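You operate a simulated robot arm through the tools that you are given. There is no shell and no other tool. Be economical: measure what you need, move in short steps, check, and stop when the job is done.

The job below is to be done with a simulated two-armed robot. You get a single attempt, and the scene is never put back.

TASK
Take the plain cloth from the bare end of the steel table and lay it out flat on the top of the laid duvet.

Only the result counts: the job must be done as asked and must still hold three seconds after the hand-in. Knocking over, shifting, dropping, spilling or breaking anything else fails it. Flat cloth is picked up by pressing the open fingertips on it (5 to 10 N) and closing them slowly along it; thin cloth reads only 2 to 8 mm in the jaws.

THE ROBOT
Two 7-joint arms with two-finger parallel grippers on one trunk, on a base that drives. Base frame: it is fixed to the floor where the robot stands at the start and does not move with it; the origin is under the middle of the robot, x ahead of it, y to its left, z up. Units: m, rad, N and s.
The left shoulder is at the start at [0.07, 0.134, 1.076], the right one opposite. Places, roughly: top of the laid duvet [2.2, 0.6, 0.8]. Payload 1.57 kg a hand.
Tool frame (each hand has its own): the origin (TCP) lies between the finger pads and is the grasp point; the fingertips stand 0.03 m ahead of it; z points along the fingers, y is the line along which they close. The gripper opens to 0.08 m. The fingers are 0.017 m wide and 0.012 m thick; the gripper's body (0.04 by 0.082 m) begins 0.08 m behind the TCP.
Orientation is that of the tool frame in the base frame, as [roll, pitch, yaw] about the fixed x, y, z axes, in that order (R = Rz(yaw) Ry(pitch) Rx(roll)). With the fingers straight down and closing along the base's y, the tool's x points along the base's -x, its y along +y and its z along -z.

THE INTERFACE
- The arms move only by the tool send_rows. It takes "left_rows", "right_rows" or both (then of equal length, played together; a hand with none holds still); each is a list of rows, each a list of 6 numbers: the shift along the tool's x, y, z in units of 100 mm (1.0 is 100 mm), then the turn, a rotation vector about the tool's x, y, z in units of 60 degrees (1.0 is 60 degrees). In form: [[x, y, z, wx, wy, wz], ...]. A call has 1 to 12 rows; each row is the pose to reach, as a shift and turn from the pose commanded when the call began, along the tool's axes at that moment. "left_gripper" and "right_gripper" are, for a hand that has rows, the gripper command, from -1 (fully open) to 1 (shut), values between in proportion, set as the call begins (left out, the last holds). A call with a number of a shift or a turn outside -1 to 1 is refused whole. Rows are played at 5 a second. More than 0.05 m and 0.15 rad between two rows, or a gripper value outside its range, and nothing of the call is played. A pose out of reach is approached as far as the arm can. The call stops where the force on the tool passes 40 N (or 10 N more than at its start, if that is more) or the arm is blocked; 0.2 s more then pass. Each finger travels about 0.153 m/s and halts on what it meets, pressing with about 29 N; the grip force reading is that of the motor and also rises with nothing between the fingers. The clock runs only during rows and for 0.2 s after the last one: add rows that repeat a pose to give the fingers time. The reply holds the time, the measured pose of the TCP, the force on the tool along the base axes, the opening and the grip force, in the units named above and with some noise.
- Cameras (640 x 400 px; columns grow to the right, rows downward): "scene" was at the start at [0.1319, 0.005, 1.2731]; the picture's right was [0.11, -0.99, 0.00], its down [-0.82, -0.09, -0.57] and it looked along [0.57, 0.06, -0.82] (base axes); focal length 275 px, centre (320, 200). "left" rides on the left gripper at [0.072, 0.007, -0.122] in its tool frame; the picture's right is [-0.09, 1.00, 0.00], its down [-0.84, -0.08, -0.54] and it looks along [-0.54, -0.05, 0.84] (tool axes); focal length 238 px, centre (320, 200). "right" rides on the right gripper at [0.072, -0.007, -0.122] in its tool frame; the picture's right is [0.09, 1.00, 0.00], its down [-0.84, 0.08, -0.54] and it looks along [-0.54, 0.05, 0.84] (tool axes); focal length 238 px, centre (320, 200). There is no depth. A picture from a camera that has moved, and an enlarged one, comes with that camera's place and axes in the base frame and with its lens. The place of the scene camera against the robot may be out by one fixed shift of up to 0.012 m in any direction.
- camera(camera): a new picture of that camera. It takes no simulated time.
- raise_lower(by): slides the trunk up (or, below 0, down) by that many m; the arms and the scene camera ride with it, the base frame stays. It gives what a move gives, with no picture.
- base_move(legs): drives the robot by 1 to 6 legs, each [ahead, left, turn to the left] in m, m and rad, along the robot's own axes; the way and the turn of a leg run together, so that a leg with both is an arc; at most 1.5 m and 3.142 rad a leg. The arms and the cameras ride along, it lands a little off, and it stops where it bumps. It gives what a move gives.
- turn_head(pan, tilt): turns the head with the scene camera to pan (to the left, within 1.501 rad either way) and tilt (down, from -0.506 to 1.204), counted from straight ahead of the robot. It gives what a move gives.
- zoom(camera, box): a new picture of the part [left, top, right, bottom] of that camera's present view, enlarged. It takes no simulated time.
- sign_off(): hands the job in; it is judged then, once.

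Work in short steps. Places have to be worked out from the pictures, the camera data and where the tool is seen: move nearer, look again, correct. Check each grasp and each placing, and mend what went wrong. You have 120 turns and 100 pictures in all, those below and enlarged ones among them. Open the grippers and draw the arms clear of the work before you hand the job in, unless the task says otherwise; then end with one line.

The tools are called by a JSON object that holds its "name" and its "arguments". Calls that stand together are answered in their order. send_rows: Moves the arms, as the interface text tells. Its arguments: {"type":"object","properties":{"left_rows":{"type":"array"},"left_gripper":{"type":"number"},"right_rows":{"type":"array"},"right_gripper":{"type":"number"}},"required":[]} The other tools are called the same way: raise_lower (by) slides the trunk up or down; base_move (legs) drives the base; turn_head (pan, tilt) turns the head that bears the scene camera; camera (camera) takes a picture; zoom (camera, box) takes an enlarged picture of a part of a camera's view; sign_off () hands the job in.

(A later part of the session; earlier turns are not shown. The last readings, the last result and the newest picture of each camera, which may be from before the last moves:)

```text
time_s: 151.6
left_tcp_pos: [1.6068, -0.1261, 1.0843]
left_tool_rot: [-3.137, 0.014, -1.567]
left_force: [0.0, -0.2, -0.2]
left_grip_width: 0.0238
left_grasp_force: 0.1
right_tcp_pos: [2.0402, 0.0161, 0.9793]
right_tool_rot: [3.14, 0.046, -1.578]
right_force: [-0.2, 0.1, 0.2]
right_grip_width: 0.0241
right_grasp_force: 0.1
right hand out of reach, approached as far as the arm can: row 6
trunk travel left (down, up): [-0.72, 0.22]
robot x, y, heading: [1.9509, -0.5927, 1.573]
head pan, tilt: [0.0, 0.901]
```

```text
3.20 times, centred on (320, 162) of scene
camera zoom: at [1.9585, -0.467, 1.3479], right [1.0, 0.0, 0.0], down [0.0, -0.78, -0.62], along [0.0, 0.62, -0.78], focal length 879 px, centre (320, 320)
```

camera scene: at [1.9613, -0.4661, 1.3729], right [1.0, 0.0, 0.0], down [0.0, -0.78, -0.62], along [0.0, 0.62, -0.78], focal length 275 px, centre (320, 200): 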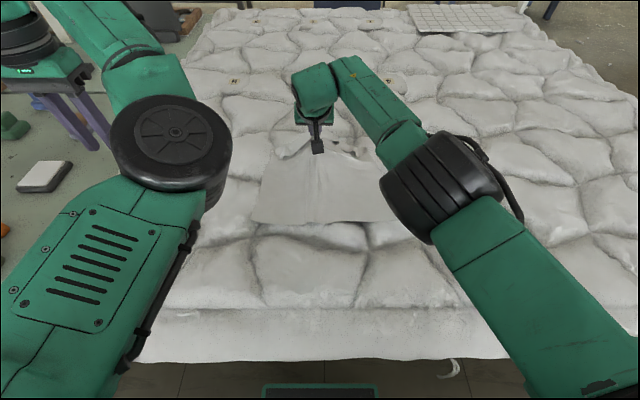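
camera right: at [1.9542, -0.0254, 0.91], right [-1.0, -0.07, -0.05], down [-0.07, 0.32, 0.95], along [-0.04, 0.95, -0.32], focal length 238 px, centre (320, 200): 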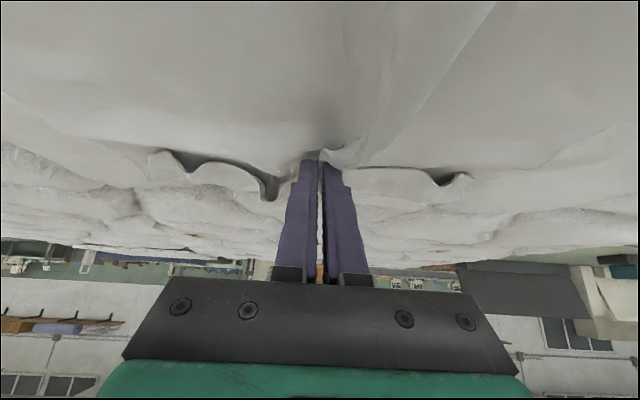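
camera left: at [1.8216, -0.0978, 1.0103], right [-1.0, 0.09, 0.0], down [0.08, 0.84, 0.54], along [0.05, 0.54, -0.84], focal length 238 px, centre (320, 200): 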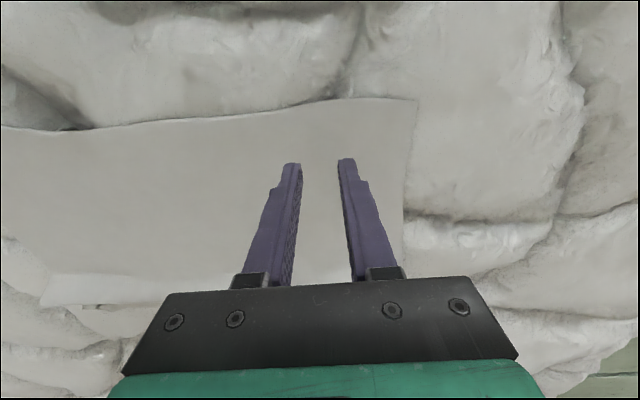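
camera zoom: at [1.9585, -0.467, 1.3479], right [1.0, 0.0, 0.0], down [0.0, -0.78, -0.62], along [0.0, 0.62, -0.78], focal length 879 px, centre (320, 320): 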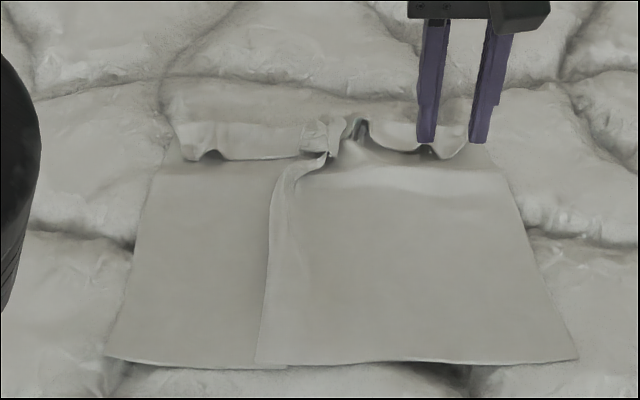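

The far strip is still folded, and now there's a lengthwise pleat, so patching isn't working. I'll re-lay it instead: pick up the near edge with both hands, let it hang straight, and lay it down while retracting toward me, so any held flap falls flat on my side. First I'll position both hands.

{"name": "send_rows", "arguments": {"left_rows": [[0, -0.25, 0, 0, 0, 0], [0, -0.5, 0, 0, 0, 0], [0, -0.75, 0, 0, 0, 0], [0, -1.0, 0, 0, 0, 0]], "right_rows": [[0.25, -0.15, 0, 0, 0.02, 0], [0.5, -0.3, 0, 0, 0.044, 0], [0.75, -0.45, 0, 0, 0.044, 0], [0.92, -0.6, 0, 0, 0.044, 0]], "left_gripper": 0, "right_gripper": 0}}

{"name": "send_rows", "arguments": {"left_rows": [[-0.1, -0.3, 0.1, 0, 0, 0], [-0.2, -0.6, 0.3, 0, 0, 0], [-0.3, -0.9, 0.5, 0, 0, 0], [-0.3, -1.0, 0.6, 0, 0, 0]]}}

{"name": "send_rows", "arguments": {"left_rows": [[-0.1, -0.2, 0.1, 0, 0, 0], [-0.19, -0.38, 0.3, 0, 0, 0], [-0.19, -0.38, 0.45, 0, 0, 0], [-0.19, -0.38, 0.45, 0, 0, 0]]}}

```text
time_s: 152.6
left_tcp_pos: [1.6557, -0.0867, 1.0947]
left_tool_rot: [3.14, 0.014, -1.567]
left_force: [-0.3, -0.1, 0.3]
left_grip_width: 0.0401
left_grasp_force: 0.1
left hand out of reach, approached as far as the arm can: row 1, 2, 3, 4
right_tcp_pos: [2.1041, -0.0775, 0.9746]
right_tool_rot: [3.133, -0.003, -1.578]
right_force: [-0.4, 0.8, -0.5]
right_grip_width: 0.0399
right_grasp_force: 0.0
trunk travel left (down, up): [-0.72, 0.22]
robot x, y, heading: [1.9531, -0.5899, 1.572]
head pan, tilt: [0.0, 0.901]
```

```text
time_s: 153.6
left_tcp_pos: [1.7449, -0.0292, 1.0316]
left_tool_rot: [-3.14, 0.013, -1.567]
left_force: [-0.3, -0.4, 0.3]
left_grip_width: 0.04
left_grasp_force: 0.0
left hand out of reach, approached as far as the arm can: row 1, 2, 3, 4
right_tcp_pos: [2.1029, -0.0772, 0.9737]
right_tool_rot: [3.139, 0.001, -1.578]
right_force: [0.0, 0.7, 1.0]
right_grip_width: 0.04
right_grasp_force: 0.0
trunk travel left (down, up): [-0.72, 0.22]
robot x, y, heading: [1.9525, -0.5887, 1.573]
head pan, tilt: [0.0, 0.901]
```

```text
time_s: 154.6
left_tcp_pos: [1.781, -0.0102, 0.9879]
left_tool_rot: [-3.141, 0.013, -1.567]
left_force: [0.2, 0.0, -0.7]
left_grip_width: 0.0401
left_grasp_force: 0.1
right_tcp_pos: [2.1031, -0.0759, 0.9745]
right_tool_rot: [3.137, 0.002, -1.578]
right_force: [-0.4, -0.7, -0.5]
right_grip_width: 0.04
right_grasp_force: 0.2
trunk travel left (down, up): [-0.72, 0.22]
robot x, y, heading: [1.9518, -0.5941, 1.561]
head pan, tilt: [0.0, 0.901]
```

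The left arm runs into a joint limit near the target. I'll test whether turning the wrist (yaw) relieves it.

{"name": "send_rows", "arguments": {"left_rows": [[0, 0, 0, 0, 0, 0.13], [0, 0, 0, 0, 0, 0.26], [0.15, -0.15, 0, 0, 0, 0.39], [0.3, -0.3, 0, 0, 0, 0.5], [0.5, -0.5, 0, 0, 0, 0.5]]}}

{"name": "send_rows", "arguments": {"left_rows": [[0, 0, 0, 0, 0, -0.13], [0, 0, 0, 0, 0, -0.26], [0, 0, 0, 0, 0, -0.39], [0, 0, 0, 0, 0, -0.5], [0, 0, 0, 0, 0, -0.63], [0, 0, 0, 0, 0, -0.76], [0.1, 0, 0, 0, 0, -0.89], [0.2, 0, 0, 0, 0, -1.0], [0.4, 0, 0, 0, 0, -1.0]]}}

```text
time_s: 155.8
left_tcp_pos: [1.8264, -0.0204, 0.9747]
left_tool_rot: [3.136, 0.013, -2.093]
left_force: [0.8, 0.4, 0.4]
left_grip_width: 0.0401
left_grasp_force: 0.0
left hand out of reach, approached as far as the arm can: row 4, 5
right_tcp_pos: [2.1035, -0.0762, 0.9748]
right_tool_rot: [3.141, -0.001, -1.578]
right_force: [0.3, -0.7, 0.3]
right_grip_width: 0.0401
right_grasp_force: 0.0
trunk travel left (down, up): [-0.72, 0.22]
robot x, y, heading: [1.9522, -0.5893, 1.569]
head pan, tilt: [0.0, 0.901]
```

```text
time_s: 157.8
left_tcp_pos: [1.8033, -0.0262, 0.9646]
left_tool_rot: [-3.134, 0.01, -1.042]
left_force: [0.8, 0.1, 0.4]
left_grip_width: 0.04
left_grasp_force: 0.0
left hand out of reach, approached as far as the arm can: row 7, 8, 9
right_tcp_pos: [2.1022, -0.0759, 0.9739]
right_tool_rot: [3.139, 0.001, -1.577]
right_force: [-0.7, -1.3, 0.1]
right_grip_width: 0.04
right_grasp_force: 0.1
trunk travel left (down, up): [-0.72, 0.22]
robot x, y, heading: [1.9506, -0.588, 1.571]
head pan, tilt: [0.0, 0.901]
```

Left works when its reach is longer, so I'll back the base 0.06 m, restore the left wrist yaw, and place both hands over the near edge.

{"name": "base_move", "arguments": {"legs": [[-0.06, 0, 0]]}}

{"name": "send_rows", "arguments": {"left_rows": [[0, 0, 0, 0, 0, 0.13], [0, 0, 0, 0, 0, 0.26], [0, 0, 0, 0, 0, 0.39], [0, 0, 0, 0, 0, 0.505], [0, 0, 0, 0, 0, 0.505]], "right_rows": [[-0.2, 0, 0.1, 0, 0, 0], [-0.4, 0, 0.2, 0, 0, 0], [-0.6, 0, 0.3, 0, 0, 0], [-0.6, 0, 0.3, 0, 0, 0], [-0.6, 0, 0.3, 0, 0, 0]]}}

```text
time_s: 158.7
left_tcp_pos: [1.8025, -0.0866, 0.9631]
left_tool_rot: [-3.135, 0.011, -1.043]
left_force: [0.0, 0.7, -0.1]
left_grip_width: 0.0402
left_grasp_force: 0.0
right_tcp_pos: [2.1021, -0.1352, 0.9729]
right_tool_rot: [3.138, -0.002, -1.578]
right_force: [-0.4, 0.1, -0.5]
right_grip_width: 0.0403
right_grasp_force: 0.1
trunk travel left (down, up): [-0.72, 0.22]
robot x, y, heading: [1.9483, -0.6505, 1.568]
head pan, tilt: [0.0, 0.901]
```

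```text
time_s: 159.9
left_tcp_pos: [1.802, -0.0881, 0.9653]
left_tool_rot: [-3.14, 0.015, -1.576]
left_force: [-0.4, -0.8, -0.1]
left_grip_width: 0.0397
left_grasp_force: 0.0
right_tcp_pos: [2.1013, -0.0786, 0.9445]
right_tool_rot: [3.14, 0.0, -1.575]
right_force: [0.1, -0.1, -0.1]
right_grip_width: 0.0398
right_grasp_force: 0.1
trunk travel left (down, up): [-0.72, 0.22]
robot x, y, heading: [1.9514, -0.6514, 1.569]
head pan, tilt: [0.0, 0.901]
```

The left arm responds now. I'll move both hands down over their pick spots and check the left one by camera.

{"name": "send_rows", "arguments": {"left_rows": [[-0.05, -0.15, 0.1, 0, 0, 0], [-0.1, -0.3, 0.3, 0, 0, 0], [-0.12, -0.43, 0.5, 0, 0, 0], [-0.12, -0.43, 0.75, 0, 0, 0], [-0.12, -0.43, 0.9, 0, 0, 0], [-0.12, -0.43, 0.9, 0, 0, 0]], "right_rows": [[0, 0, 0.1, 0, 0, 0], [0, 0, 0.2, 0, 0, 0], [0, 0, 0.4, 0, 0, 0], [0, 0, 0.6, 0, 0, 0], [0, 0, 0.7, 0, 0, 0], [0, 0, 0.7, 0, 0, 0]]}}

{"name": "camera", "arguments": {"camera": "left"}}

```text
time_s: 161.3
left_tcp_pos: [1.8476, -0.0757, 0.8737]
left_tool_rot: [-3.139, 0.015, -1.573]
left_force: [0.2, 1.0, 0.8]
left_grip_width: 0.0401
left_grasp_force: 0.0
right_tcp_pos: [2.101, -0.0782, 0.8734]
right_tool_rot: [3.138, 0.0, -1.576]
right_force: [0.8, -0.1, -0.5]
right_grip_width: 0.04
right_grasp_force: 0.2
trunk travel left (down, up): [-0.72, 0.22]
robot x, y, heading: [1.9524, -0.6492, 1.569]
head pan, tilt: [0.0, 0.901]
```

```text
4 pictures are left
camera left: at [1.8398, -0.1504, 0.9952], right [-1.0, 0.09, 0.0], down [0.08, 0.83, 0.55], along [0.05, 0.55, -0.83], focal length 238 px, centre (320, 200)
```

left: 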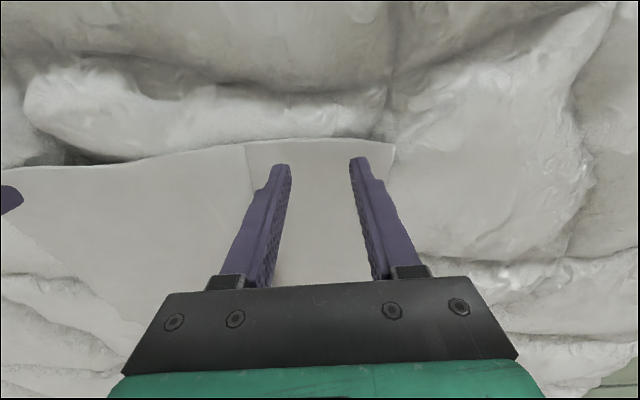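

The left fingers are about 16 mm inside the near edge and 27 mm from the corner. I'll shift 8 mm toward the corner and lower both to near contact.

{"name": "send_rows", "arguments": {"left_rows": [[0, 0.08, 0, 0, 0, 0], [0, 0.08, 0.07, 0, 0, 0], [0, 0.08, 0.12, 0, 0, 0], [0, 0.08, 0.14, 0, 0, 0], [0, 0.08, 0.155, 0, 0, 0], [0, 0.08, 0.155, 0, 0, 0]], "right_rows": [[0, 0, 0, 0, 0, 0], [0, 0, 0.07, 0, 0, 0], [0, 0, 0.12, 0, 0, 0], [0, 0, 0.14, 0, 0, 0], [0, 0, 0.155, 0, 0, 0], [0, 0, 0.155, 0, 0, 0]]}}

```text
time_s: 162.7
left_tcp_pos: [1.8384, -0.0737, 0.8596]
left_tool_rot: [-3.141, 0.014, -1.573]
left_force: [-0.2, 0.3, -0.1]
left_grip_width: 0.04
left_grasp_force: 0.1
right_tcp_pos: [2.1035, -0.0782, 0.8573]
right_tool_rot: [3.139, 0.0, -1.576]
right_force: [0.5, -0.3, 0.2]
right_grip_width: 0.0399
right_grasp_force: 0.2
trunk travel left (down, up): [-0.72, 0.22]
robot x, y, heading: [1.9518, -0.6507, 1.57]
head pan, tilt: [0.0, 0.901]
```

{"name": "send_rows", "arguments": {"left_rows": [[0, 0, 0.015, 0, 0, 0], [0, 0, 0.03, 0, 0, 0], [0, 0, 0.03, 0, 0, 0]], "right_rows": [[0, 0, 0.01, 0, 0, 0], [0, 0, 0.02, 0, 0, 0], [0, 0, 0.02, 0, 0, 0]]}}

```text
time_s: 163.5
left_tcp_pos: [1.838, -0.073, 0.8567]
left_tool_rot: [-3.141, 0.015, -1.572]
left_force: [-0.3, -1.0, 1.2]
left_grip_width: 0.0398
left_grasp_force: 0.0
right_tcp_pos: [2.1026, -0.0765, 0.8574]
right_tool_rot: [3.139, 0.0, -1.575]
right_force: [0.0, 0.0, 0.7]
right_grip_width: 0.04
right_grasp_force: 0.9
trunk travel left (down, up): [-0.72, 0.22]
robot x, y, heading: [1.9538, -0.6484, 1.57]
head pan, tilt: [0.0, 0.901]
```

{"name": "send_rows", "arguments": {"left_rows": [[0, 0, 0.01, 0, 0, 0], [0, 0, 0.013, 0, 0, 0], [0, 0, 0.013, 0, 0, 0]], "right_rows": [[0, 0, 0.01, 0, 0, 0], [0, 0, 0.013, 0, 0, 0], [0, 0, 0.013, 0, 0, 0]]}}

```text
time_s: 164.3
left_tcp_pos: [1.8381, -0.0741, 0.8569]
left_tool_rot: [-3.141, 0.016, -1.573]
left_force: [1.0, 2.4, 7.7]
left_grip_width: 0.0398
left_grasp_force: 0.1
right_tcp_pos: [2.1018, -0.0785, 0.857]
right_tool_rot: [3.138, 0.002, -1.576]
right_force: [-0.6, 2.5, 4.5]
right_grip_width: 0.0402
right_grasp_force: 0.1
trunk travel left (down, up): [-0.72, 0.22]
robot x, y, heading: [1.952, -0.6465, 1.566]
head pan, tilt: [0.0, 0.901]
```

The press is 8 N left and 5 N right. I'll add 0.5 mm on the right and close both slowly.

{"name": "send_rows", "arguments": {"left_rows": [[0, 0, 0, 0, 0, 0]], "right_rows": [[0, 0, 0.006, 0, 0, 0]], "left_gripper": 0.13, "right_gripper": 0.13}}

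{"name": "send_rows", "arguments": {"left_rows": [[0, 0, 0, 0, 0, 0]], "right_rows": [[0, 0, 0, 0, 0, 0]], "left_gripper": 0.26, "right_gripper": 0.26}}

{"name": "send_rows", "arguments": {"left_rows": [[0, 0, 0, 0, 0, 0]], "right_rows": [[0, 0, 0, 0, 0, 0]], "left_gripper": 0.4, "right_gripper": 0.4}}

{"name": "send_rows", "arguments": {"left_rows": [[0, 0, 0, 0, 0, 0]], "right_rows": [[0, 0, 0, 0, 0, 0]], "left_gripper": 0.53, "right_gripper": 0.53}}

{"name": "send_rows", "arguments": {"left_rows": [[0, 0, 0, 0, 0, 0]], "right_rows": [[0, 0, 0, 0, 0, 0]], "left_gripper": 0.66, "right_gripper": 0.66}}

{"name": "send_rows", "arguments": {"left_rows": [[0, 0, 0, 0, 0, 0]], "right_rows": [[0, 0, 0, 0, 0, 0]], "left_gripper": 0.8, "right_gripper": 0.8}}

{"name": "send_rows", "arguments": {"left_rows": [[0, 0, 0, 0, 0, 0], [0, 0, 0, 0, 0, 0], [0, 0, 0, 0, 0, 0]], "right_rows": [[0, 0, 0, 0, 0, 0], [0, 0, 0, 0, 0, 0], [0, 0, 0, 0, 0, 0]], "left_gripper": 1, "right_gripper": 1}}

```text
time_s: 164.7
left_tcp_pos: [1.8373, -0.0753, 0.8569]
left_tool_rot: [3.141, 0.016, -1.571]
left_force: [-0.4, 1.2, 8.3]
left_grip_width: 0.0327
left_grasp_force: 0.1
right_tcp_pos: [2.1024, -0.0786, 0.8559]
right_tool_rot: [3.138, 0.002, -1.577]
right_force: [-0.9, 2.2, 6.4]
right_grip_width: 0.0337
right_grasp_force: 0.1
trunk travel left (down, up): [-0.72, 0.22]
robot x, y, heading: [1.9536, -0.6521, 1.573]
head pan, tilt: [0.0, 0.901]
```

```text
time_s: 165.1
left_tcp_pos: [1.8374, -0.0753, 0.8555]
left_tool_rot: [-3.139, 0.016, -1.571]
left_force: [0.5, 1.0, 7.3]
left_grip_width: 0.0269
left_grasp_force: 0.1
right_tcp_pos: [2.1025, -0.0798, 0.8572]
right_tool_rot: [3.139, 0.004, -1.577]
right_force: [-0.5, 1.6, 5.9]
right_grip_width: 0.0277
right_grasp_force: 0.1
trunk travel left (down, up): [-0.72, 0.22]
robot x, y, heading: [1.9486, -0.6516, 1.569]
head pan, tilt: [0.0, 0.901]
```

```text
time_s: 165.5
left_tcp_pos: [1.8391, -0.0764, 0.8569]
left_tool_rot: [-3.14, 0.015, -1.573]
left_force: [0.6, 0.2, 6.8]
left_grip_width: 0.0211
left_grasp_force: 0.0
right_tcp_pos: [2.1014, -0.081, 0.8562]
right_tool_rot: [3.14, 0.003, -1.575]
right_force: [-1.0, -0.4, 6.5]
right_grip_width: 0.0219
right_grasp_force: 0.0
trunk travel left (down, up): [-0.72, 0.22]
robot x, y, heading: [1.9529, -0.6507, 1.567]
head pan, tilt: [0.0, 0.901]
```

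```text
time_s: 165.9
left_tcp_pos: [1.837, -0.0748, 0.8568]
left_tool_rot: [-3.14, 0.016, -1.572]
left_force: [0.6, -0.9, 6.0]
left_grip_width: 0.0163
left_grasp_force: 0.0
right_tcp_pos: [2.1018, -0.0803, 0.8562]
right_tool_rot: [3.138, 0.003, -1.577]
right_force: [-1.2, 0.2, 6.2]
right_grip_width: 0.0164
right_grasp_force: 0.1
trunk travel left (down, up): [-0.72, 0.22]
robot x, y, heading: [1.9513, -0.6524, 1.568]
head pan, tilt: [0.0, 0.901]
```

```text
time_s: 166.3
left_tcp_pos: [1.8385, -0.0751, 0.8566]
left_tool_rot: [-3.14, 0.017, -1.572]
left_force: [0.0, 0.0, 5.4]
left_grip_width: 0.0112
left_grasp_force: 0.0
right_tcp_pos: [2.104, -0.0807, 0.8576]
right_tool_rot: [3.139, 0.0, -1.575]
right_force: [-0.2, -1.1, 5.7]
right_grip_width: 0.0112
right_grasp_force: 0.0
trunk travel left (down, up): [-0.72, 0.22]
robot x, y, heading: [1.9523, -0.6536, 1.571]
head pan, tilt: [0.0, 0.901]
```

```text
time_s: 166.7
left_tcp_pos: [1.8378, -0.0759, 0.8565]
left_tool_rot: [-3.139, 0.016, -1.573]
left_force: [0.9, -0.8, 5.9]
left_grip_width: 0.0057
left_grasp_force: 0.0
right_tcp_pos: [2.1011, -0.0809, 0.8569]
right_tool_rot: [3.138, 0.001, -1.577]
right_force: [-0.5, -0.9, 6.9]
right_grip_width: 0.0058
right_grasp_force: 0.1
trunk travel left (down, up): [-0.72, 0.22]
robot x, y, heading: [1.9502, -0.6471, 1.573]
head pan, tilt: [0.0, 0.901]
```

```text
time_s: 167.5
left_tcp_pos: [1.839, -0.0749, 0.8563]
left_tool_rot: [-3.139, 0.017, -1.573]
left_force: [0.9, -0.5, 5.2]
left_grip_width: 0.0025
left_grasp_force: 23.4
right_tcp_pos: [2.1025, -0.0801, 0.8571]
right_tool_rot: [3.137, 0.002, -1.576]
right_force: [-0.4, -0.8, 5.2]
right_grip_width: 0.0024
right_grasp_force: 24.3
trunk travel left (down, up): [-0.72, 0.22]
robot x, y, heading: [1.9516, -0.6522, 1.571]
head pan, tilt: [0.0, 0.901]
```

Both hold (2.5 and 2.4 mm). I'll raise the trunk fully, then lift the arms and spread them to take out the pleat.

{"name": "raise_lower", "arguments": {"by": 0.215}}

{"name": "send_rows", "arguments": {"left_rows": [[0, 0.03, -0.2, 0, 0, 0], [0, 0.07, -0.4, 0, 0, 0], [0, 0.11, -0.6, 0, 0, 0], [0, 0.14, -0.8, 0, 0, 0], [0, 0.16, -1.0, 0, 0, 0], [0, 0.16, -1.0, 0, 0, 0]], "right_rows": [[0, -0.03, -0.2, 0, 0, 0], [0, -0.07, -0.4, 0, 0, 0], [0, -0.11, -0.6, 0, 0, 0], [0, -0.14, -0.8, 0, 0, 0], [0, -0.16, -1.0, 0, 0, 0], [0, -0.16, -1.0, 0, 0, 0]]}}

```text
time_s: 169.8
left_tcp_pos: [1.8386, -0.0741, 1.0707]
left_tool_rot: [-3.14, 0.013, -1.572]
left_force: [-0.4, 0.3, -0.8]
left_grip_width: 0.0023
left_grasp_force: 23.5
right_tcp_pos: [2.1027, -0.0777, 1.0707]
right_tool_rot: [3.139, 0.0, -1.575]
right_force: [-1.0, -0.9, 0.7]
right_grip_width: 0.0025
right_grasp_force: 24.0
trunk travel left (down, up): [-0.935, 0.005]
robot x, y, heading: [1.9501, -0.6507, 1.572]
head pan, tilt: [0.0, 0.901]
```

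```text
time_s: 171.2
left_tcp_pos: [1.8232, -0.0754, 1.1694]
left_tool_rot: [-3.14, 0.016, -1.572]
left_force: [3.8, 0.8, -0.7]
left_grip_width: 0.0026
left_grasp_force: 23.9
right_tcp_pos: [2.1186, -0.0776, 1.1685]
right_tool_rot: [3.139, -0.001, -1.575]
right_force: [-4.4, -0.7, -0.1]
right_grip_width: 0.0026
right_grasp_force: 23.8
trunk travel left (down, up): [-0.935, 0.005]
robot x, y, heading: [1.9506, -0.6496, 1.571]
head pan, tilt: [0.0, 0.901]
```

It's taut at 4 N with hands 0.295 m apart, so the pleat is out along the held edge. I'll lift 60 mm more to get the bottom fully free, and look.

{"name": "send_rows", "arguments": {"left_rows": [[0, 0, -0.2, 0, 0, 0], [0, 0, -0.4, 0, 0, 0], [0, 0, -0.6, 0, 0, 0], [0, 0, -0.8, 0, 0, 0], [0, 0, -0.8, 0, 0, 0], [0, 0, -0.8, 0, 0, 0]], "right_rows": [[0, 0, -0.2, 0, 0, 0], [0, 0, -0.4, 0, 0, 0], [0, 0, -0.6, 0, 0, 0], [0, 0, -0.8, 0, 0, 0], [0, 0, -0.8, 0, 0, 0], [0, 0, -0.8, 0, 0, 0]]}}

{"name": "camera", "arguments": {"camera": "scene"}}

```text
time_s: 172.6
left_tcp_pos: [1.8216, -0.0728, 1.2503]
left_tool_rot: [-3.139, 0.012, -1.573]
left_force: [6.5, 0.0, -0.5]
left_grip_width: 0.0026
left_grasp_force: 23.3
left hand out of reach, approached as far as the arm can: row 4, 5, 6
right_tcp_pos: [2.12, -0.0778, 1.2491]
right_tool_rot: [3.137, -0.001, -1.576]
right_force: [-6.0, 0.1, -0.4]
right_grip_width: 0.002
right_grasp_force: 23.6
trunk travel left (down, up): [-0.935, 0.005]
robot x, y, heading: [1.9539, -0.6455, 1.572]
head pan, tilt: [0.0, 0.901]
```

```text
3 pictures are left
camera scene: at [1.9616, -0.5265, 1.5628], right [1.0, 0.0, 0.0], down [0.0, -0.78, -0.62], along [0.0, 0.62, -0.78], focal length 275 px, centre (320, 200)
```

scene: 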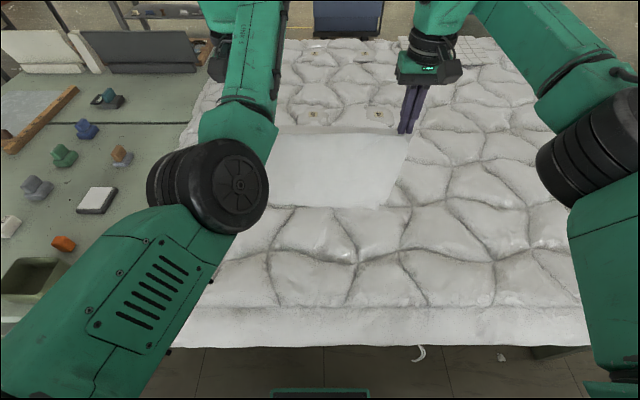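

The cloth hangs full length, about 0.26–0.28 m, so the fold has fallen open. I'll move the base 0.05 m forward, extend the arms slightly with some tilt, and lower until just above touch.

{"name": "base_move", "arguments": {"legs": [[0.05, 0, 0]]}}

{"name": "send_rows", "arguments": {"left_rows": [[-0.15, 0, 0, 0, -0.08, 0], [-0.3, 0, 0, 0, -0.16, 0], [-0.45, 0, 0, 0, -0.24, 0], [-0.55, 0, 0, 0, -0.3, 0], [-0.55, 0, 0, 0, -0.3, 0], [-0.55, 0, 0, 0, -0.3, 0]], "right_rows": [[-0.15, 0, 0, 0, -0.08, 0], [-0.3, 0, 0, 0, -0.16, 0], [-0.45, 0, 0, 0, -0.24, 0], [-0.55, 0, 0, 0, -0.3, 0], [-0.55, 0, 0, 0, -0.3, 0], [-0.55, 0, 0, 0, -0.3, 0]]}}

{"name": "raise_lower", "arguments": {"by": -0.1}}

```text
time_s: 173.5
left_tcp_pos: [1.8215, -0.0336, 1.2549]
left_tool_rot: [-3.139, 0.023, -1.573]
left_force: [7.1, -0.8, -0.2]
left_grip_width: 0.0022
left_grasp_force: 23.7
right_tcp_pos: [2.1202, -0.0385, 1.2543]
right_tool_rot: [3.139, 0.009, -1.575]
right_force: [-6.2, -1.0, -0.4]
right_grip_width: 0.0025
right_grasp_force: 23.7
trunk travel left (down, up): [-0.935, 0.005]
robot x, y, heading: [1.9504, -0.605, 1.573]
head pan, tilt: [0.0, 0.901]
```

```text
time_s: 174.9
left_tcp_pos: [1.8221, 0.0303, 1.2523]
left_tool_rot: [-3.141, 0.328, -1.573]
left_force: [7.1, 0.0, 0.2]
left_grip_width: 0.0026
left_grasp_force: 24.2
right_tcp_pos: [2.1194, 0.0262, 1.2501]
right_tool_rot: [3.135, 0.314, -1.577]
right_force: [-7.7, -0.1, -0.4]
right_grip_width: 0.0026
right_grasp_force: 24.4
trunk travel left (down, up): [-0.935, 0.005]
robot x, y, heading: [1.9482, -0.6002, 1.567]
head pan, tilt: [0.0, 0.901]
```

```text
time_s: 176.3
left_tcp_pos: [1.8216, 0.0314, 1.1519]
left_tool_rot: [-3.14, 0.328, -1.573]
left_force: [8.2, 0.2, -0.1]
left_grip_width: 0.0023
left_grasp_force: 23.7
right_tcp_pos: [2.1191, 0.0258, 1.1504]
right_tool_rot: [3.136, 0.314, -1.578]
right_force: [-6.8, 0.4, 0.3]
right_grip_width: 0.0027
right_grasp_force: 23.8
trunk travel left (down, up): [-0.835, 0.105]
robot x, y, heading: [1.9486, -0.6005, 1.574]
head pan, tilt: [0.0, 0.901]
```

The bottom edge is about to touch. I'll start the lay with a diagonal down-and-back arm move so the bottom edge trails outward.

{"name": "send_rows", "arguments": {"left_rows": [[0.13, 0, 0.06, 0, 0, 0], [0.25, 0, 0.13, 0, 0, 0], [0.38, 0, 0.19, 0, 0, 0], [0.51, 0, 0.25, 0, 0, 0], [0.63, 0, 0.32, 0, 0, 0], [0.76, 0, 0.38, 0, 0, 0]], "right_rows": [[0.13, 0, 0.06, 0, 0, 0], [0.25, 0, 0.13, 0, 0, 0], [0.38, 0, 0.19, 0, 0, 0], [0.51, 0, 0.25, 0, 0, 0], [0.63, 0, 0.32, 0, 0, 0], [0.76, 0, 0.38, 0, 0, 0]]}}

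{"name": "base_move", "arguments": {"legs": [[-0.045, 0, 0]]}}

{"name": "zoom", "arguments": {"camera": "scene", "box": [200, 80, 440, 230]}}

```text
time_s: 177.7
left_tcp_pos: [1.8143, -0.0252, 1.0962]
left_tool_rot: [3.139, 0.341, -1.561]
left_force: [16.7, -0.7, -1.4]
left_grip_width: 0.0023
left_grasp_force: 24.3
right_tcp_pos: [2.1185, -0.0341, 1.0889]
right_tool_rot: [3.132, 0.317, -1.577]
right_force: [-16.0, 0.7, 0.1]
right_grip_width: 0.0024
right_grasp_force: 23.7
trunk travel left (down, up): [-0.835, 0.105]
robot x, y, heading: [1.9478, -0.5995, 1.576]
head pan, tilt: [0.0, 0.901]
```

```text
time_s: 178.6
left_tcp_pos: [1.8159, -0.0649, 1.0891]
left_tool_rot: [3.132, 0.327, -1.565]
left_force: [17.9, 0.1, -0.5]
left_grip_width: 0.0025
left_grasp_force: 24.5
right_tcp_pos: [2.12, -0.0708, 1.084]
right_tool_rot: [3.137, 0.306, -1.578]
right_force: [-17.9, 1.5, 0.7]
right_grip_width: 0.0023
right_grasp_force: 24.0
trunk travel left (down, up): [-0.835, 0.105]
robot x, y, heading: [1.9492, -0.6448, 1.574]
head pan, tilt: [0.0, 0.901]
```

```text
2.67 times, centred on (320, 155) of scene
camera zoom: at [1.9615, -0.5128, 1.4619], right [1.0, 0.0, 0.0], down [0.0, -0.79, -0.62], along [0.0, 0.62, -0.79], focal length 732 px, centre (320, 320)
```

zoom: 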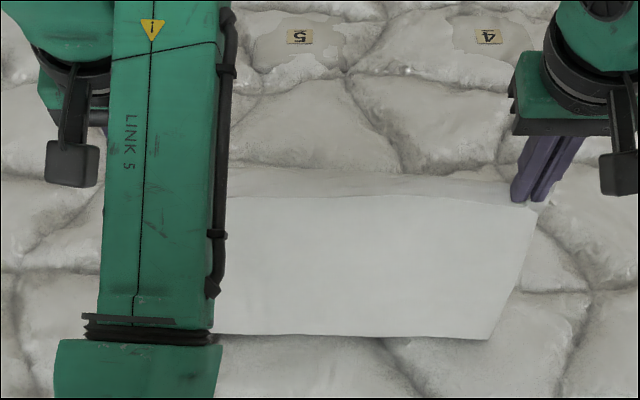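

Looks good: the sheet's lower part bends outward this time. I'll relax the spread on the left, then alternate lowering and backing.

{"name": "send_rows", "arguments": {"left_rows": [[0, -0.05, 0, 0, 0, 0], [0, -0.07, 0, 0, 0, 0]]}}

{"name": "raise_lower", "arguments": {"by": -0.04}}

{"name": "base_move", "arguments": {"legs": [[-0.045, 0, 0]]}}

{"name": "raise_lower", "arguments": {"by": -0.05}}

{"name": "base_move", "arguments": {"legs": [[-0.045, 0, 0]]}}

{"name": "raise_lower", "arguments": {"by": -0.045}}

```text
time_s: 179.2
left_tcp_pos: [1.8163, -0.068, 1.0932]
left_tool_rot: [3.129, 0.333, -1.558]
left_force: [14.2, 0.6, 0.0]
left_grip_width: 0.0025
left_grasp_force: 24.4
right_tcp_pos: [2.1185, -0.0752, 1.0873]
right_tool_rot: [3.135, 0.312, -1.576]
right_force: [-14.1, 0.7, 0.3]
right_grip_width: 0.0023
right_grasp_force: 24.2
trunk travel left (down, up): [-0.835, 0.105]
robot x, y, heading: [1.9515, -0.6463, 1.573]
head pan, tilt: [0.0, 0.901]
```

```text
time_s: 180.0
left_tcp_pos: [1.8163, -0.071, 1.0535]
left_tool_rot: [3.125, 0.335, -1.56]
left_force: [14.4, -0.5, 0.2]
left_grip_width: 0.0026
left_grasp_force: 24.2
right_tcp_pos: [2.1189, -0.0788, 1.0498]
right_tool_rot: [3.136, 0.315, -1.577]
right_force: [-14.9, 1.4, 0.4]
right_grip_width: 0.0022
right_grasp_force: 23.9
trunk travel left (down, up): [-0.795, 0.145]
robot x, y, heading: [1.9483, -0.6488, 1.57]
head pan, tilt: [0.0, 0.901]
```

```text
time_s: 180.9
left_tcp_pos: [1.8162, -0.1105, 1.0499]
left_tool_rot: [3.125, 0.326, -1.561]
left_force: [15.8, 0.8, -0.1]
left_grip_width: 0.0022
left_grasp_force: 23.9
right_tcp_pos: [2.1188, -0.1167, 1.0456]
right_tool_rot: [3.136, 0.307, -1.578]
right_force: [-16.1, 0.7, 0.1]
right_grip_width: 0.0021
right_grasp_force: 24.0
trunk travel left (down, up): [-0.795, 0.145]
robot x, y, heading: [1.9505, -0.6916, 1.568]
head pan, tilt: [0.0, 0.901]
```

```text
time_s: 181.8
left_tcp_pos: [1.8154, -0.1151, 1.0043]
left_tool_rot: [3.125, 0.336, -1.558]
left_force: [16.3, -0.4, 0.3]
left_grip_width: 0.0023
left_grasp_force: 23.9
right_tcp_pos: [2.1184, -0.1222, 0.9991]
right_tool_rot: [3.133, 0.316, -1.576]
right_force: [-15.5, -0.5, 0.3]
right_grip_width: 0.0023
right_grasp_force: 24.0
trunk travel left (down, up): [-0.745, 0.195]
robot x, y, heading: [1.9494, -0.6885, 1.573]
head pan, tilt: [0.0, 0.901]
```

```text
time_s: 182.7
left_tcp_pos: [1.8164, -0.155, 0.9998]
left_tool_rot: [3.126, 0.327, -1.557]
left_force: [16.3, -0.9, -0.7]
left_grip_width: 0.0021
left_grasp_force: 23.9
right_tcp_pos: [2.1189, -0.1626, 0.9951]
right_tool_rot: [3.137, 0.31, -1.577]
right_force: [-16.9, -0.1, -0.2]
right_grip_width: 0.0024
right_grasp_force: 23.8
trunk travel left (down, up): [-0.745, 0.195]
robot x, y, heading: [1.9512, -0.7343, 1.571]
head pan, tilt: [0.0, 0.901]
```

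```text
time_s: 183.6
left_tcp_pos: [1.816, -0.1598, 0.9581]
left_tool_rot: [3.125, 0.331, -1.559]
left_force: [15.0, -0.7, -0.2]
left_grip_width: 0.0023
left_grasp_force: 24.3
right_tcp_pos: [2.1173, -0.1662, 0.9545]
right_tool_rot: [3.134, 0.315, -1.576]
right_force: [-16.4, 1.0, 0.4]
right_grip_width: 0.0024
right_grasp_force: 24.3
trunk travel left (down, up): [-0.7, 0.24]
robot x, y, heading: [1.9511, -0.7352, 1.571]
head pan, tilt: [0.0, 0.901]
```

Going smoothly. One more step back and down, then I'll look.

{"name": "base_move", "arguments": {"legs": [[-0.035, 0, 0]]}}

{"name": "raise_lower", "arguments": {"by": -0.05}}

{"name": "camera", "arguments": {"camera": "scene"}}

```text
time_s: 184.4
left_tcp_pos: [1.814, -0.1899, 0.9561]
left_tool_rot: [3.124, 0.328, -1.559]
left_force: [16.2, -0.2, -0.2]
left_grip_width: 0.0023
left_grasp_force: 24.2
right_tcp_pos: [2.1193, -0.1968, 0.9518]
right_tool_rot: [3.135, 0.31, -1.575]
right_force: [-17.2, -0.1, 1.2]
right_grip_width: 0.0023
right_grasp_force: 23.9
trunk travel left (down, up): [-0.7, 0.24]
robot x, y, heading: [1.9529, -0.7684, 1.569]
head pan, tilt: [0.0, 0.901]
```

```text
time_s: 185.4
left_tcp_pos: [1.8152, -0.1928, 0.9076]
left_tool_rot: [3.124, 0.334, -1.559]
left_force: [15.4, 0.0, 0.1]
left_grip_width: 0.0025
left_grasp_force: 24.1
right_tcp_pos: [2.118, -0.2011, 0.9036]
right_tool_rot: [3.135, 0.314, -1.573]
right_force: [-15.5, 0.5, 0.8]
right_grip_width: 0.0025
right_grasp_force: 24.3
trunk travel left (down, up): [-0.65, 0.29]
robot x, y, heading: [1.9486, -0.7679, 1.574]
head pan, tilt: [0.0, 0.901]
```

```text
1 pictures are left
camera scene: at [1.9613, -0.6451, 1.2779], right [1.0, 0.0, 0.0], down [0.0, -0.78, -0.62], along [0.0, 0.62, -0.78], focal length 275 px, centre (320, 200)
```

scene: 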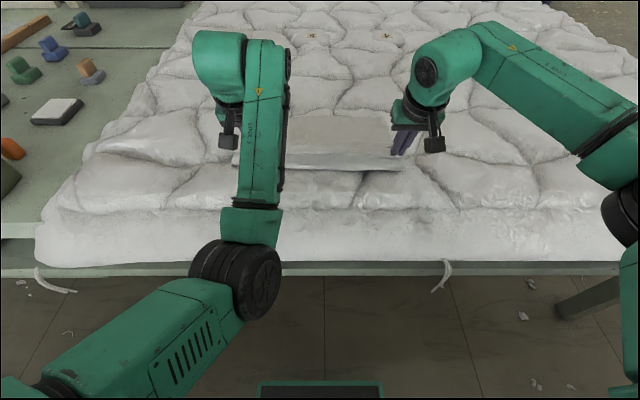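

The held edge is about 50 mm above the duvet with some slack below the hands. I'll retract the arms and the base a little more to take it up.

{"name": "send_rows", "arguments": {"left_rows": [[0.1, 0, 0, 0, 0, 0], [0.2, 0, 0, 0, 0, 0], [0.3, 0, 0, 0, 0, 0], [0.35, 0, 0, 0, 0, 0], [0.35, 0, 0, 0, 0, 0]], "right_rows": [[0.1, 0, 0, 0, 0, 0], [0.2, 0, 0, 0, 0, 0], [0.3, 0, 0, 0, 0, 0], [0.35, 0, 0, 0, 0, 0], [0.35, 0, 0, 0, 0, 0]]}}

```text
time_s: 186.6
left_tcp_pos: [1.7969, -0.2167, 0.9138]
left_tool_rot: [3.109, 0.377, -1.539]
left_force: [33.0, -1.2, -2.1]
left_grip_width: 0.0029
left_grasp_force: 23.9
right_tcp_pos: [2.1061, -0.2344, 0.8959]
right_tool_rot: [3.111, 0.319, -1.562]
right_force: [-32.6, 2.0, 2.1]
right_grip_width: 0.0026
right_grasp_force: 23.4
trunk travel left (down, up): [-0.65, 0.29]
robot x, y, heading: [1.9552, -0.7684, 1.573]
head pan, tilt: [0.0, 0.901]
stopped in row 5 (left hand): the force on the tool passed its limit (the readings are from after the stop); the commanded pose is now the measured one
```

The left arm drifted outward and the cloth is too tight (33 N). I'll ease by bringing the right hand in, then lower.

{"name": "send_rows", "arguments": {"right_rows": [[0, 0.06, 0, 0, 0, 0], [0, 0.12, 0, 0, 0, 0], [0, 0.18, 0, 0, 0, 0], [0, 0.18, 0, 0, 0, 0]]}}

{"name": "raise_lower", "arguments": {"by": -0.025}}

```text
time_s: 187.6
left_tcp_pos: [1.794, -0.217, 0.9143]
left_tool_rot: [3.104, 0.374, -1.534]
left_force: [15.6, -0.1, -1.2]
left_grip_width: 0.0024
left_grasp_force: 23.7
right_tcp_pos: [2.0959, -0.2346, 0.893]
right_tool_rot: [3.123, 0.313, -1.571]
right_force: [-16.3, 0.5, 0.3]
right_grip_width: 0.0025
right_grasp_force: 24.0
trunk travel left (down, up): [-0.65, 0.29]
robot x, y, heading: [1.9484, -0.7664, 1.569]
head pan, tilt: [0.0, 0.901]
```

```text
time_s: 188.3
left_tcp_pos: [1.7935, -0.2182, 0.889]
left_tool_rot: [3.103, 0.375, -1.533]
left_force: [15.4, -0.4, -0.5]
left_grip_width: 0.0024
left_grasp_force: 24.3
right_tcp_pos: [2.0955, -0.2349, 0.8699]
right_tool_rot: [3.124, 0.314, -1.571]
right_force: [-14.2, 0.6, 1.7]
right_grip_width: 0.0023
right_grasp_force: 24.2
trunk travel left (down, up): [-0.625, 0.315]
robot x, y, heading: [1.9519, -0.7687, 1.565]
head pan, tilt: [0.0, 0.901]
```

I'll lower the left hand to match, ease the sideways tension, and let the edge touch the duvet.

{"name": "send_rows", "arguments": {"left_rows": [[0.03, 0, 0.08, 0, 0, 0], [0.06, 0, 0.15, 0, 0, 0], [0.09, 0, 0.23, 0, 0, 0], [0.1, 0, 0.25, 0, 0, 0], [0.1, 0, 0.25, 0, 0, 0]], "right_rows": [[0, 0.04, 0.0, 0, 0, 0], [0.01, 0.08, 0.03, 0, 0, 0], [0.01, 0.08, 0.05, 0, 0, 0], [0.02, 0.08, 0.07, 0, 0, 0], [0.02, 0.08, 0.07, 0, 0, 0]]}}

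```text
time_s: 189.5
left_tcp_pos: [1.7873, -0.2142, 0.8685]
left_tool_rot: [3.1, 0.391, -1.528]
left_force: [12.0, -0.4, -0.7]
left_grip_width: 0.0024
left_grasp_force: 24.1
right_tcp_pos: [2.0866, -0.234, 0.8607]
right_tool_rot: [3.123, 0.314, -1.569]
right_force: [-10.6, 1.4, 1.1]
right_grip_width: 0.0023
right_grasp_force: 23.8
trunk travel left (down, up): [-0.625, 0.315]
robot x, y, heading: [1.9518, -0.7669, 1.571]
head pan, tilt: [0.0, 0.901]
```

The edge is within 10 mm of the duvet. I'll back 25 mm to take up remaining slack, set the edge down, and release.

{"name": "base_move", "arguments": {"legs": [[-0.025, 0, 0]]}}

{"name": "send_rows", "arguments": {"left_rows": [[0.02, 0, 0.05, 0, 0, 0], [0.04, 0, 0.1, 0, 0, 0], [0.04, 0, 0.1, 0, 0, 0]], "right_rows": [[0.01, 0.03, 0.02, 0, 0, 0], [0.01, 0.06, 0.03, 0, 0, 0], [0.01, 0.06, 0.03, 0, 0, 0]]}}

{"name": "send_rows", "arguments": {"left_rows": [[0, 0, 0, 0, 0, 0], [0, 0, 0, 0, 0, 0], [0, 0, 0, 0, 0, 0]], "right_rows": [[0, 0, 0, 0, 0, 0], [0, 0, 0, 0, 0, 0], [0, 0, 0, 0, 0, 0]], "left_gripper": 0, "right_gripper": 0}}

```text
time_s: 190.3
left_tcp_pos: [1.7869, -0.2396, 0.8645]
left_tool_rot: [3.095, 0.385, -1.53]
left_force: [11.2, -0.7, 0.1]
left_grip_width: 0.0025
left_grasp_force: 23.5
right_tcp_pos: [2.0878, -0.2582, 0.8615]
right_tool_rot: [3.124, 0.312, -1.574]
right_force: [-10.7, 0.4, -0.3]
right_grip_width: 0.0026
right_grasp_force: 23.4
trunk travel left (down, up): [-0.625, 0.315]
robot x, y, heading: [1.9575, -0.7927, 1.575]
head pan, tilt: [0.0, 0.901]
```

```text
time_s: 191.2
left_tcp_pos: [1.7834, -0.2368, 0.8602]
left_tool_rot: [3.092, 0.393, -1.527]
left_force: [7.1, -1.2, 0.8]
left_grip_width: 0.0021
left_grasp_force: 24.4
right_tcp_pos: [2.0805, -0.2575, 0.859]
right_tool_rot: [3.121, 0.312, -1.572]
right_force: [-6.9, 0.7, -0.2]
right_grip_width: 0.0025
right_grasp_force: 23.8
trunk travel left (down, up): [-0.625, 0.315]
robot x, y, heading: [1.9499, -0.791, 1.57]
head pan, tilt: [0.0, 0.901]
```

```text
time_s: 191.9
left_tcp_pos: [1.7834, -0.2378, 0.8588]
left_tool_rot: [3.087, 0.393, -1.529]
left_force: [-0.5, 3.4, 7.5]
left_grip_width: 0.0393
left_grasp_force: 0.1
right_tcp_pos: [2.0812, -0.2588, 0.8589]
right_tool_rot: [3.124, 0.313, -1.573]
right_force: [0.8, 0.5, 0.6]
right_grip_width: 0.04
right_grasp_force: 0.0
trunk travel left (down, up): [-0.625, 0.315]
robot x, y, heading: [1.953, -0.7909, 1.57]
head pan, tilt: [0.0, 0.901]
```

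Released. I'll rise straight up, spread the arms aside, and use the last picture.

{"name": "raise_lower", "arguments": {"by": 0.14}}

{"name": "send_rows", "arguments": {"left_rows": [[0, 0.3, -0.1, 0, 0, 0], [0, 0.6, -0.2, 0, 0, 0], [0, 0.9, -0.3, 0, 0, 0], [0, 1.0, -0.4, 0, 0, 0]], "right_rows": [[0, -0.3, -0.1, 0, 0, 0], [0, -0.6, -0.2, 0, 0, 0], [0, -0.9, -0.3, 0, 0, 0], [0, -1.0, -0.4, 0, 0, 0]]}}

{"name": "send_rows", "arguments": {"left_rows": [[0, 0.3, 0, 0, 0, 0], [0, 0.6, 0, 0, 0, 0], [0, 0.9, 0, 0, 0, 0]], "right_rows": [[0, -0.3, 0, 0, 0, 0], [0, -0.6, 0, 0, 0, 0], [0, -0.8, 0, 0, 0, 0]]}}

{"name": "zoom", "arguments": {"camera": "scene", "box": [180, 60, 460, 235]}}

```text
time_s: 193.6
left_tcp_pos: [1.7814, -0.2383, 0.9958]
left_tool_rot: [3.086, 0.385, -1.527]
left_force: [0.0, -0.9, 0.3]
left_grip_width: 0.04
left_grasp_force: 0.1
right_tcp_pos: [2.0815, -0.2577, 0.9979]
right_tool_rot: [3.126, 0.316, -1.573]
right_force: [-0.2, 0.3, 1.1]
right_grip_width: 0.0399
right_grasp_force: 0.1
trunk travel left (down, up): [-0.765, 0.175]
robot x, y, heading: [1.9535, -0.7938, 1.568]
head pan, tilt: [0.0, 0.901]
```

```text
time_s: 194.6
left_tcp_pos: [1.6894, -0.2609, 1.0386]
left_tool_rot: [3.094, 0.386, -1.532]
left_force: [0.4, -0.2, -0.2]
left_grip_width: 0.0397
left_grasp_force: 0.1
right_tcp_pos: [2.1819, -0.27, 1.0353]
right_tool_rot: [3.122, 0.315, -1.572]
right_force: [0.2, 0.5, 0.5]
right_grip_width: 0.0399
right_grasp_force: 0.0
trunk travel left (down, up): [-0.765, 0.175]
robot x, y, heading: [1.9515, -0.7942, 1.568]
head pan, tilt: [0.0, 0.901]
```

```text
time_s: 195.4
left_tcp_pos: [1.5977, -0.2637, 1.0389]
left_tool_rot: [3.096, 0.387, -1.528]
left_force: [0.3, -0.4, -0.6]
left_grip_width: 0.04
left_grasp_force: 0.0
right_tcp_pos: [2.2625, -0.2683, 1.0347]
right_tool_rot: [3.122, 0.313, -1.57]
right_force: [0.6, -1.1, -1.1]
right_grip_width: 0.0396
right_grasp_force: 0.1
trunk travel left (down, up): [-0.765, 0.175]
robot x, y, heading: [1.9517, -0.7904, 1.573]
head pan, tilt: [0.0, 0.901]
```

```text
2.29 times, centred on (320, 148) of scene
camera zoom: at [1.9602, -0.6697, 1.3929], right [1.0, 0.0, 0.0], down [0.0, -0.78, -0.62], along [0.0, 0.62, -0.78], focal length 628 px, centre (320, 320)
```

zoom: 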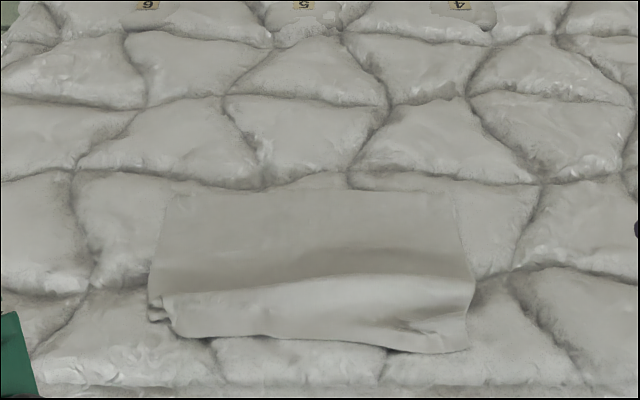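

No pictures are left, but the geometry is clear: the far part is flat and unfolded (far edge y≈0, near edge y≈−0.26), with a hump near y≈−0.2 holding about 40 mm of slack. I'll press near the far edge with both hands and slide it outward about 35 mm. First I'll drive in and position.

{"name": "base_move", "arguments": {"legs": [[0.17, 0, 0]]}}

{"name": "send_rows", "arguments": {"left_rows": [[0, -0.33, 0, 0, 0, 0], [0, -0.66, 0, 0, 0, 0], [0, -1.0, 0, 0, 0, 0]], "right_rows": [[0, 0.32, 0, 0, 0, 0], [0, 0.63, 0, 0, 0, 0], [0, 0.95, 0, 0, 0, 0]]}}

{"name": "send_rows", "arguments": {"left_rows": [[-0.2, -0.33, 0.08, 0, 0, 0], [-0.4, -0.66, 0.16, 0, 0, 0], [-0.54, -1.0, 0.22, 0, 0, 0]], "right_rows": [[-0.2, 0.32, 0.06, 0, 0, 0], [-0.4, 0.63, 0.12, 0, 0, 0], [-0.57, 0.95, 0.185, 0, 0, 0]]}}

```text
time_s: 196.9
left_tcp_pos: [1.5982, -0.0971, 1.04]
left_tool_rot: [3.094, 0.388, -1.526]
left_force: [0.3, 1.1, -0.4]
left_grip_width: 0.0401
left_grasp_force: 0.0
right_tcp_pos: [2.2615, -0.0994, 1.035]
right_tool_rot: [3.124, 0.316, -1.568]
right_force: [-0.2, 0.8, -0.2]
right_grip_width: 0.0402
right_grasp_force: 0.0
trunk travel left (down, up): [-0.765, 0.175]
robot x, y, heading: [1.954, -0.6236, 1.569]
head pan, tilt: [0.0, 0.901]
```

```text
time_s: 197.7
left_tcp_pos: [1.6968, -0.0902, 1.0323]
left_tool_rot: [3.094, 0.385, -1.527]
left_force: [0.2, 0.5, -0.1]
left_grip_width: 0.0399
left_grasp_force: 0.3
right_tcp_pos: [2.1644, -0.0963, 1.0358]
right_tool_rot: [3.125, 0.316, -1.57]
right_force: [-0.4, 0.4, 0.1]
right_grip_width: 0.0402
right_grasp_force: 0.1
trunk travel left (down, up): [-0.765, 0.175]
robot x, y, heading: [1.9489, -0.6251, 1.573]
head pan, tilt: [0.0, 0.901]
```

```text
time_s: 198.5
left_tcp_pos: [1.7939, -0.0249, 1.0291]
left_tool_rot: [3.095, 0.385, -1.525]
left_force: [0.1, -0.9, -0.6]
left_grip_width: 0.0401
left_grasp_force: 0.0
right_tcp_pos: [2.0681, -0.0398, 1.0374]
right_tool_rot: [3.124, 0.315, -1.568]
right_force: [-0.2, 0.9, 0.4]
right_grip_width: 0.0401
right_grasp_force: 0.1
trunk travel left (down, up): [-0.765, 0.175]
robot x, y, heading: [1.9521, -0.624, 1.575]
head pan, tilt: [0.0, 0.901]
```

I'll adjust the left position and lower the trunk to just above contact.

{"name": "send_rows", "arguments": {"left_rows": [[0.05, -0.2, 0, 0, 0, 0], [0.14, -0.4, -0.05, 0, 0, 0]], "right_rows": [[0, 0, 0, 0, 0, 0], [0.02, 0, 0.07, 0, 0, 0]]}}

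{"name": "raise_lower", "arguments": {"by": -0.155}}

```text
time_s: 199.1
left_tcp_pos: [1.8265, -0.0346, 1.0313]
left_tool_rot: [3.088, 0.397, -1.513]
left_force: [0.1, 0.4, 0.1]
left_grip_width: 0.04
left_grasp_force: 0.1
right_tcp_pos: [2.069, -0.0393, 1.0302]
right_tool_rot: [3.122, 0.313, -1.57]
right_force: [-0.3, -1.4, -0.1]
right_grip_width: 0.0402
right_grasp_force: 0.1
trunk travel left (down, up): [-0.765, 0.175]
robot x, y, heading: [1.9532, -0.623, 1.574]
head pan, tilt: [0.0, 0.901]
```

```text
time_s: 200.9
left_tcp_pos: [1.8258, -0.0367, 0.8731]
left_tool_rot: [3.082, 0.389, -1.52]
left_force: [-0.1, -0.7, 0.4]
left_grip_width: 0.0402
left_grasp_force: 0.1
right_tcp_pos: [2.0688, -0.0404, 0.876]
right_tool_rot: [3.124, 0.315, -1.57]
right_force: [0.4, 0.1, -0.7]
right_grip_width: 0.04
right_grasp_force: 0.0
trunk travel left (down, up): [-0.61, 0.33]
robot x, y, heading: [1.9489, -0.6241, 1.573]
head pan, tilt: [0.0, 0.901]
```

{"name": "send_rows", "arguments": {"left_rows": [[0.03, 0, 0.07, 0, 0, 0], [0.053, 0, 0.13, 0, 0, 0], [0.057, 0, 0.14, 0, 0, 0], [0.057, 0, 0.14, 0, 0, 0]], "right_rows": [[0.03, 0, 0.08, 0, 0, 0], [0.05, 0, 0.152, 0, 0, 0], [0.055, 0, 0.165, 0, 0, 0], [0.055, 0, 0.165, 0, 0, 0]]}}

{"name": "send_rows", "arguments": {"left_rows": [[0.004, 0, 0.009, 0, 0, 0], [0.008, 0, 0.018, 0, 0, 0], [0.008, 0, 0.018, 0, 0, 0]], "right_rows": [[0.003, 0, 0.009, 0, 0, 0], [0.006, 0, 0.019, 0, 0, 0], [0.006, 0, 0.019, 0, 0, 0]]}}

```text
time_s: 201.9
left_tcp_pos: [1.8239, -0.0339, 0.8618]
left_tool_rot: [3.082, 0.396, -1.514]
left_force: [-0.4, -0.5, -0.7]
left_grip_width: 0.04
left_grasp_force: 0.0
right_tcp_pos: [2.0688, -0.0392, 0.8587]
right_tool_rot: [3.123, 0.315, -1.571]
right_force: [0.0, 0.6, 0.5]
right_grip_width: 0.0399
right_grasp_force: 0.2
trunk travel left (down, up): [-0.61, 0.33]
robot x, y, heading: [1.951, -0.623, 1.575]
head pan, tilt: [0.0, 0.901]
```

```text
time_s: 202.7
left_tcp_pos: [1.822, -0.0357, 0.8586]
left_tool_rot: [3.084, 0.396, -1.515]
left_force: [0.2, 0.1, 0.2]
left_grip_width: 0.0399
left_grasp_force: 0.0
right_tcp_pos: [2.0684, -0.0387, 0.8579]
right_tool_rot: [3.122, 0.315, -1.568]
right_force: [0.1, 0.5, 5.3]
right_grip_width: 0.0401
right_grasp_force: 0.0
trunk travel left (down, up): [-0.61, 0.33]
robot x, y, heading: [1.9476, -0.6261, 1.575]
head pan, tilt: [0.0, 0.901]
```

The right is at 5 N and the left isn't touching yet. I'll lower the left 2.5 mm more.

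{"name": "send_rows", "arguments": {"left_rows": [[0.005, 0, 0.012, 0, 0, 0], [0.01, 0, 0.025, 0, 0, 0], [0.01, 0, 0.025, 0, 0, 0]], "right_rows": [[0, 0, 0, 0, 0, 0], [0, 0, 0, 0, 0, 0], [0, 0, 0, 0, 0, 0]]}}

```text
time_s: 203.5
left_tcp_pos: [1.8233, -0.0353, 0.8586]
left_tool_rot: [3.08, 0.401, -1.519]
left_force: [-0.6, 3.0, 10.1]
left_grip_width: 0.0399
left_grasp_force: 0.0
right_tcp_pos: [2.0689, -0.0402, 0.8585]
right_tool_rot: [3.124, 0.316, -1.569]
right_force: [-0.3, 1.7, 3.6]
right_grip_width: 0.0398
right_grasp_force: 0.1
trunk travel left (down, up): [-0.61, 0.33]
robot x, y, heading: [1.9519, -0.6236, 1.573]
head pan, tilt: [0.0, 0.901]
```

Both press (10 N and 4 N). I'll slide them outward together by driving the base 35 mm forward, then lift straight off.

{"name": "base_move", "arguments": {"legs": [[0.035, 0, 0]]}}

{"name": "raise_lower", "arguments": {"by": 0.15}}

```text
time_s: 204.3
left_tcp_pos: [1.8236, -0.0004, 0.8582]
left_tool_rot: [3.078, 0.4, -1.52]
left_force: [-1.4, 7.5, 22.3]
left_grip_width: 0.0384
left_grasp_force: 0.0
right_tcp_pos: [2.0696, -0.0067, 0.8584]
right_tool_rot: [3.123, 0.316, -1.57]
right_force: [-0.9, -0.8, 0.4]
right_grip_width: 0.0398
right_grasp_force: 0.1
trunk travel left (down, up): [-0.61, 0.33]
robot x, y, heading: [1.9528, -0.5872, 1.573]
head pan, tilt: [0.0, 0.901]
```

```text
time_s: 206.1
left_tcp_pos: [1.8199, 0.0004, 1.006]
left_tool_rot: [3.076, 0.4, -1.517]
left_force: [0.0, 0.6, 0.6]
left_grip_width: 0.0402
left_grasp_force: 0.1
right_tcp_pos: [2.0695, -0.0048, 1.0068]
right_tool_rot: [3.124, 0.315, -1.568]
right_force: [0.5, 0.1, 0.2]
right_grip_width: 0.0402
right_grasp_force: 0.1
trunk travel left (down, up): [-0.76, 0.18]
robot x, y, heading: [1.9514, -0.5905, 1.573]
head pan, tilt: [0.0, 0.901]
```

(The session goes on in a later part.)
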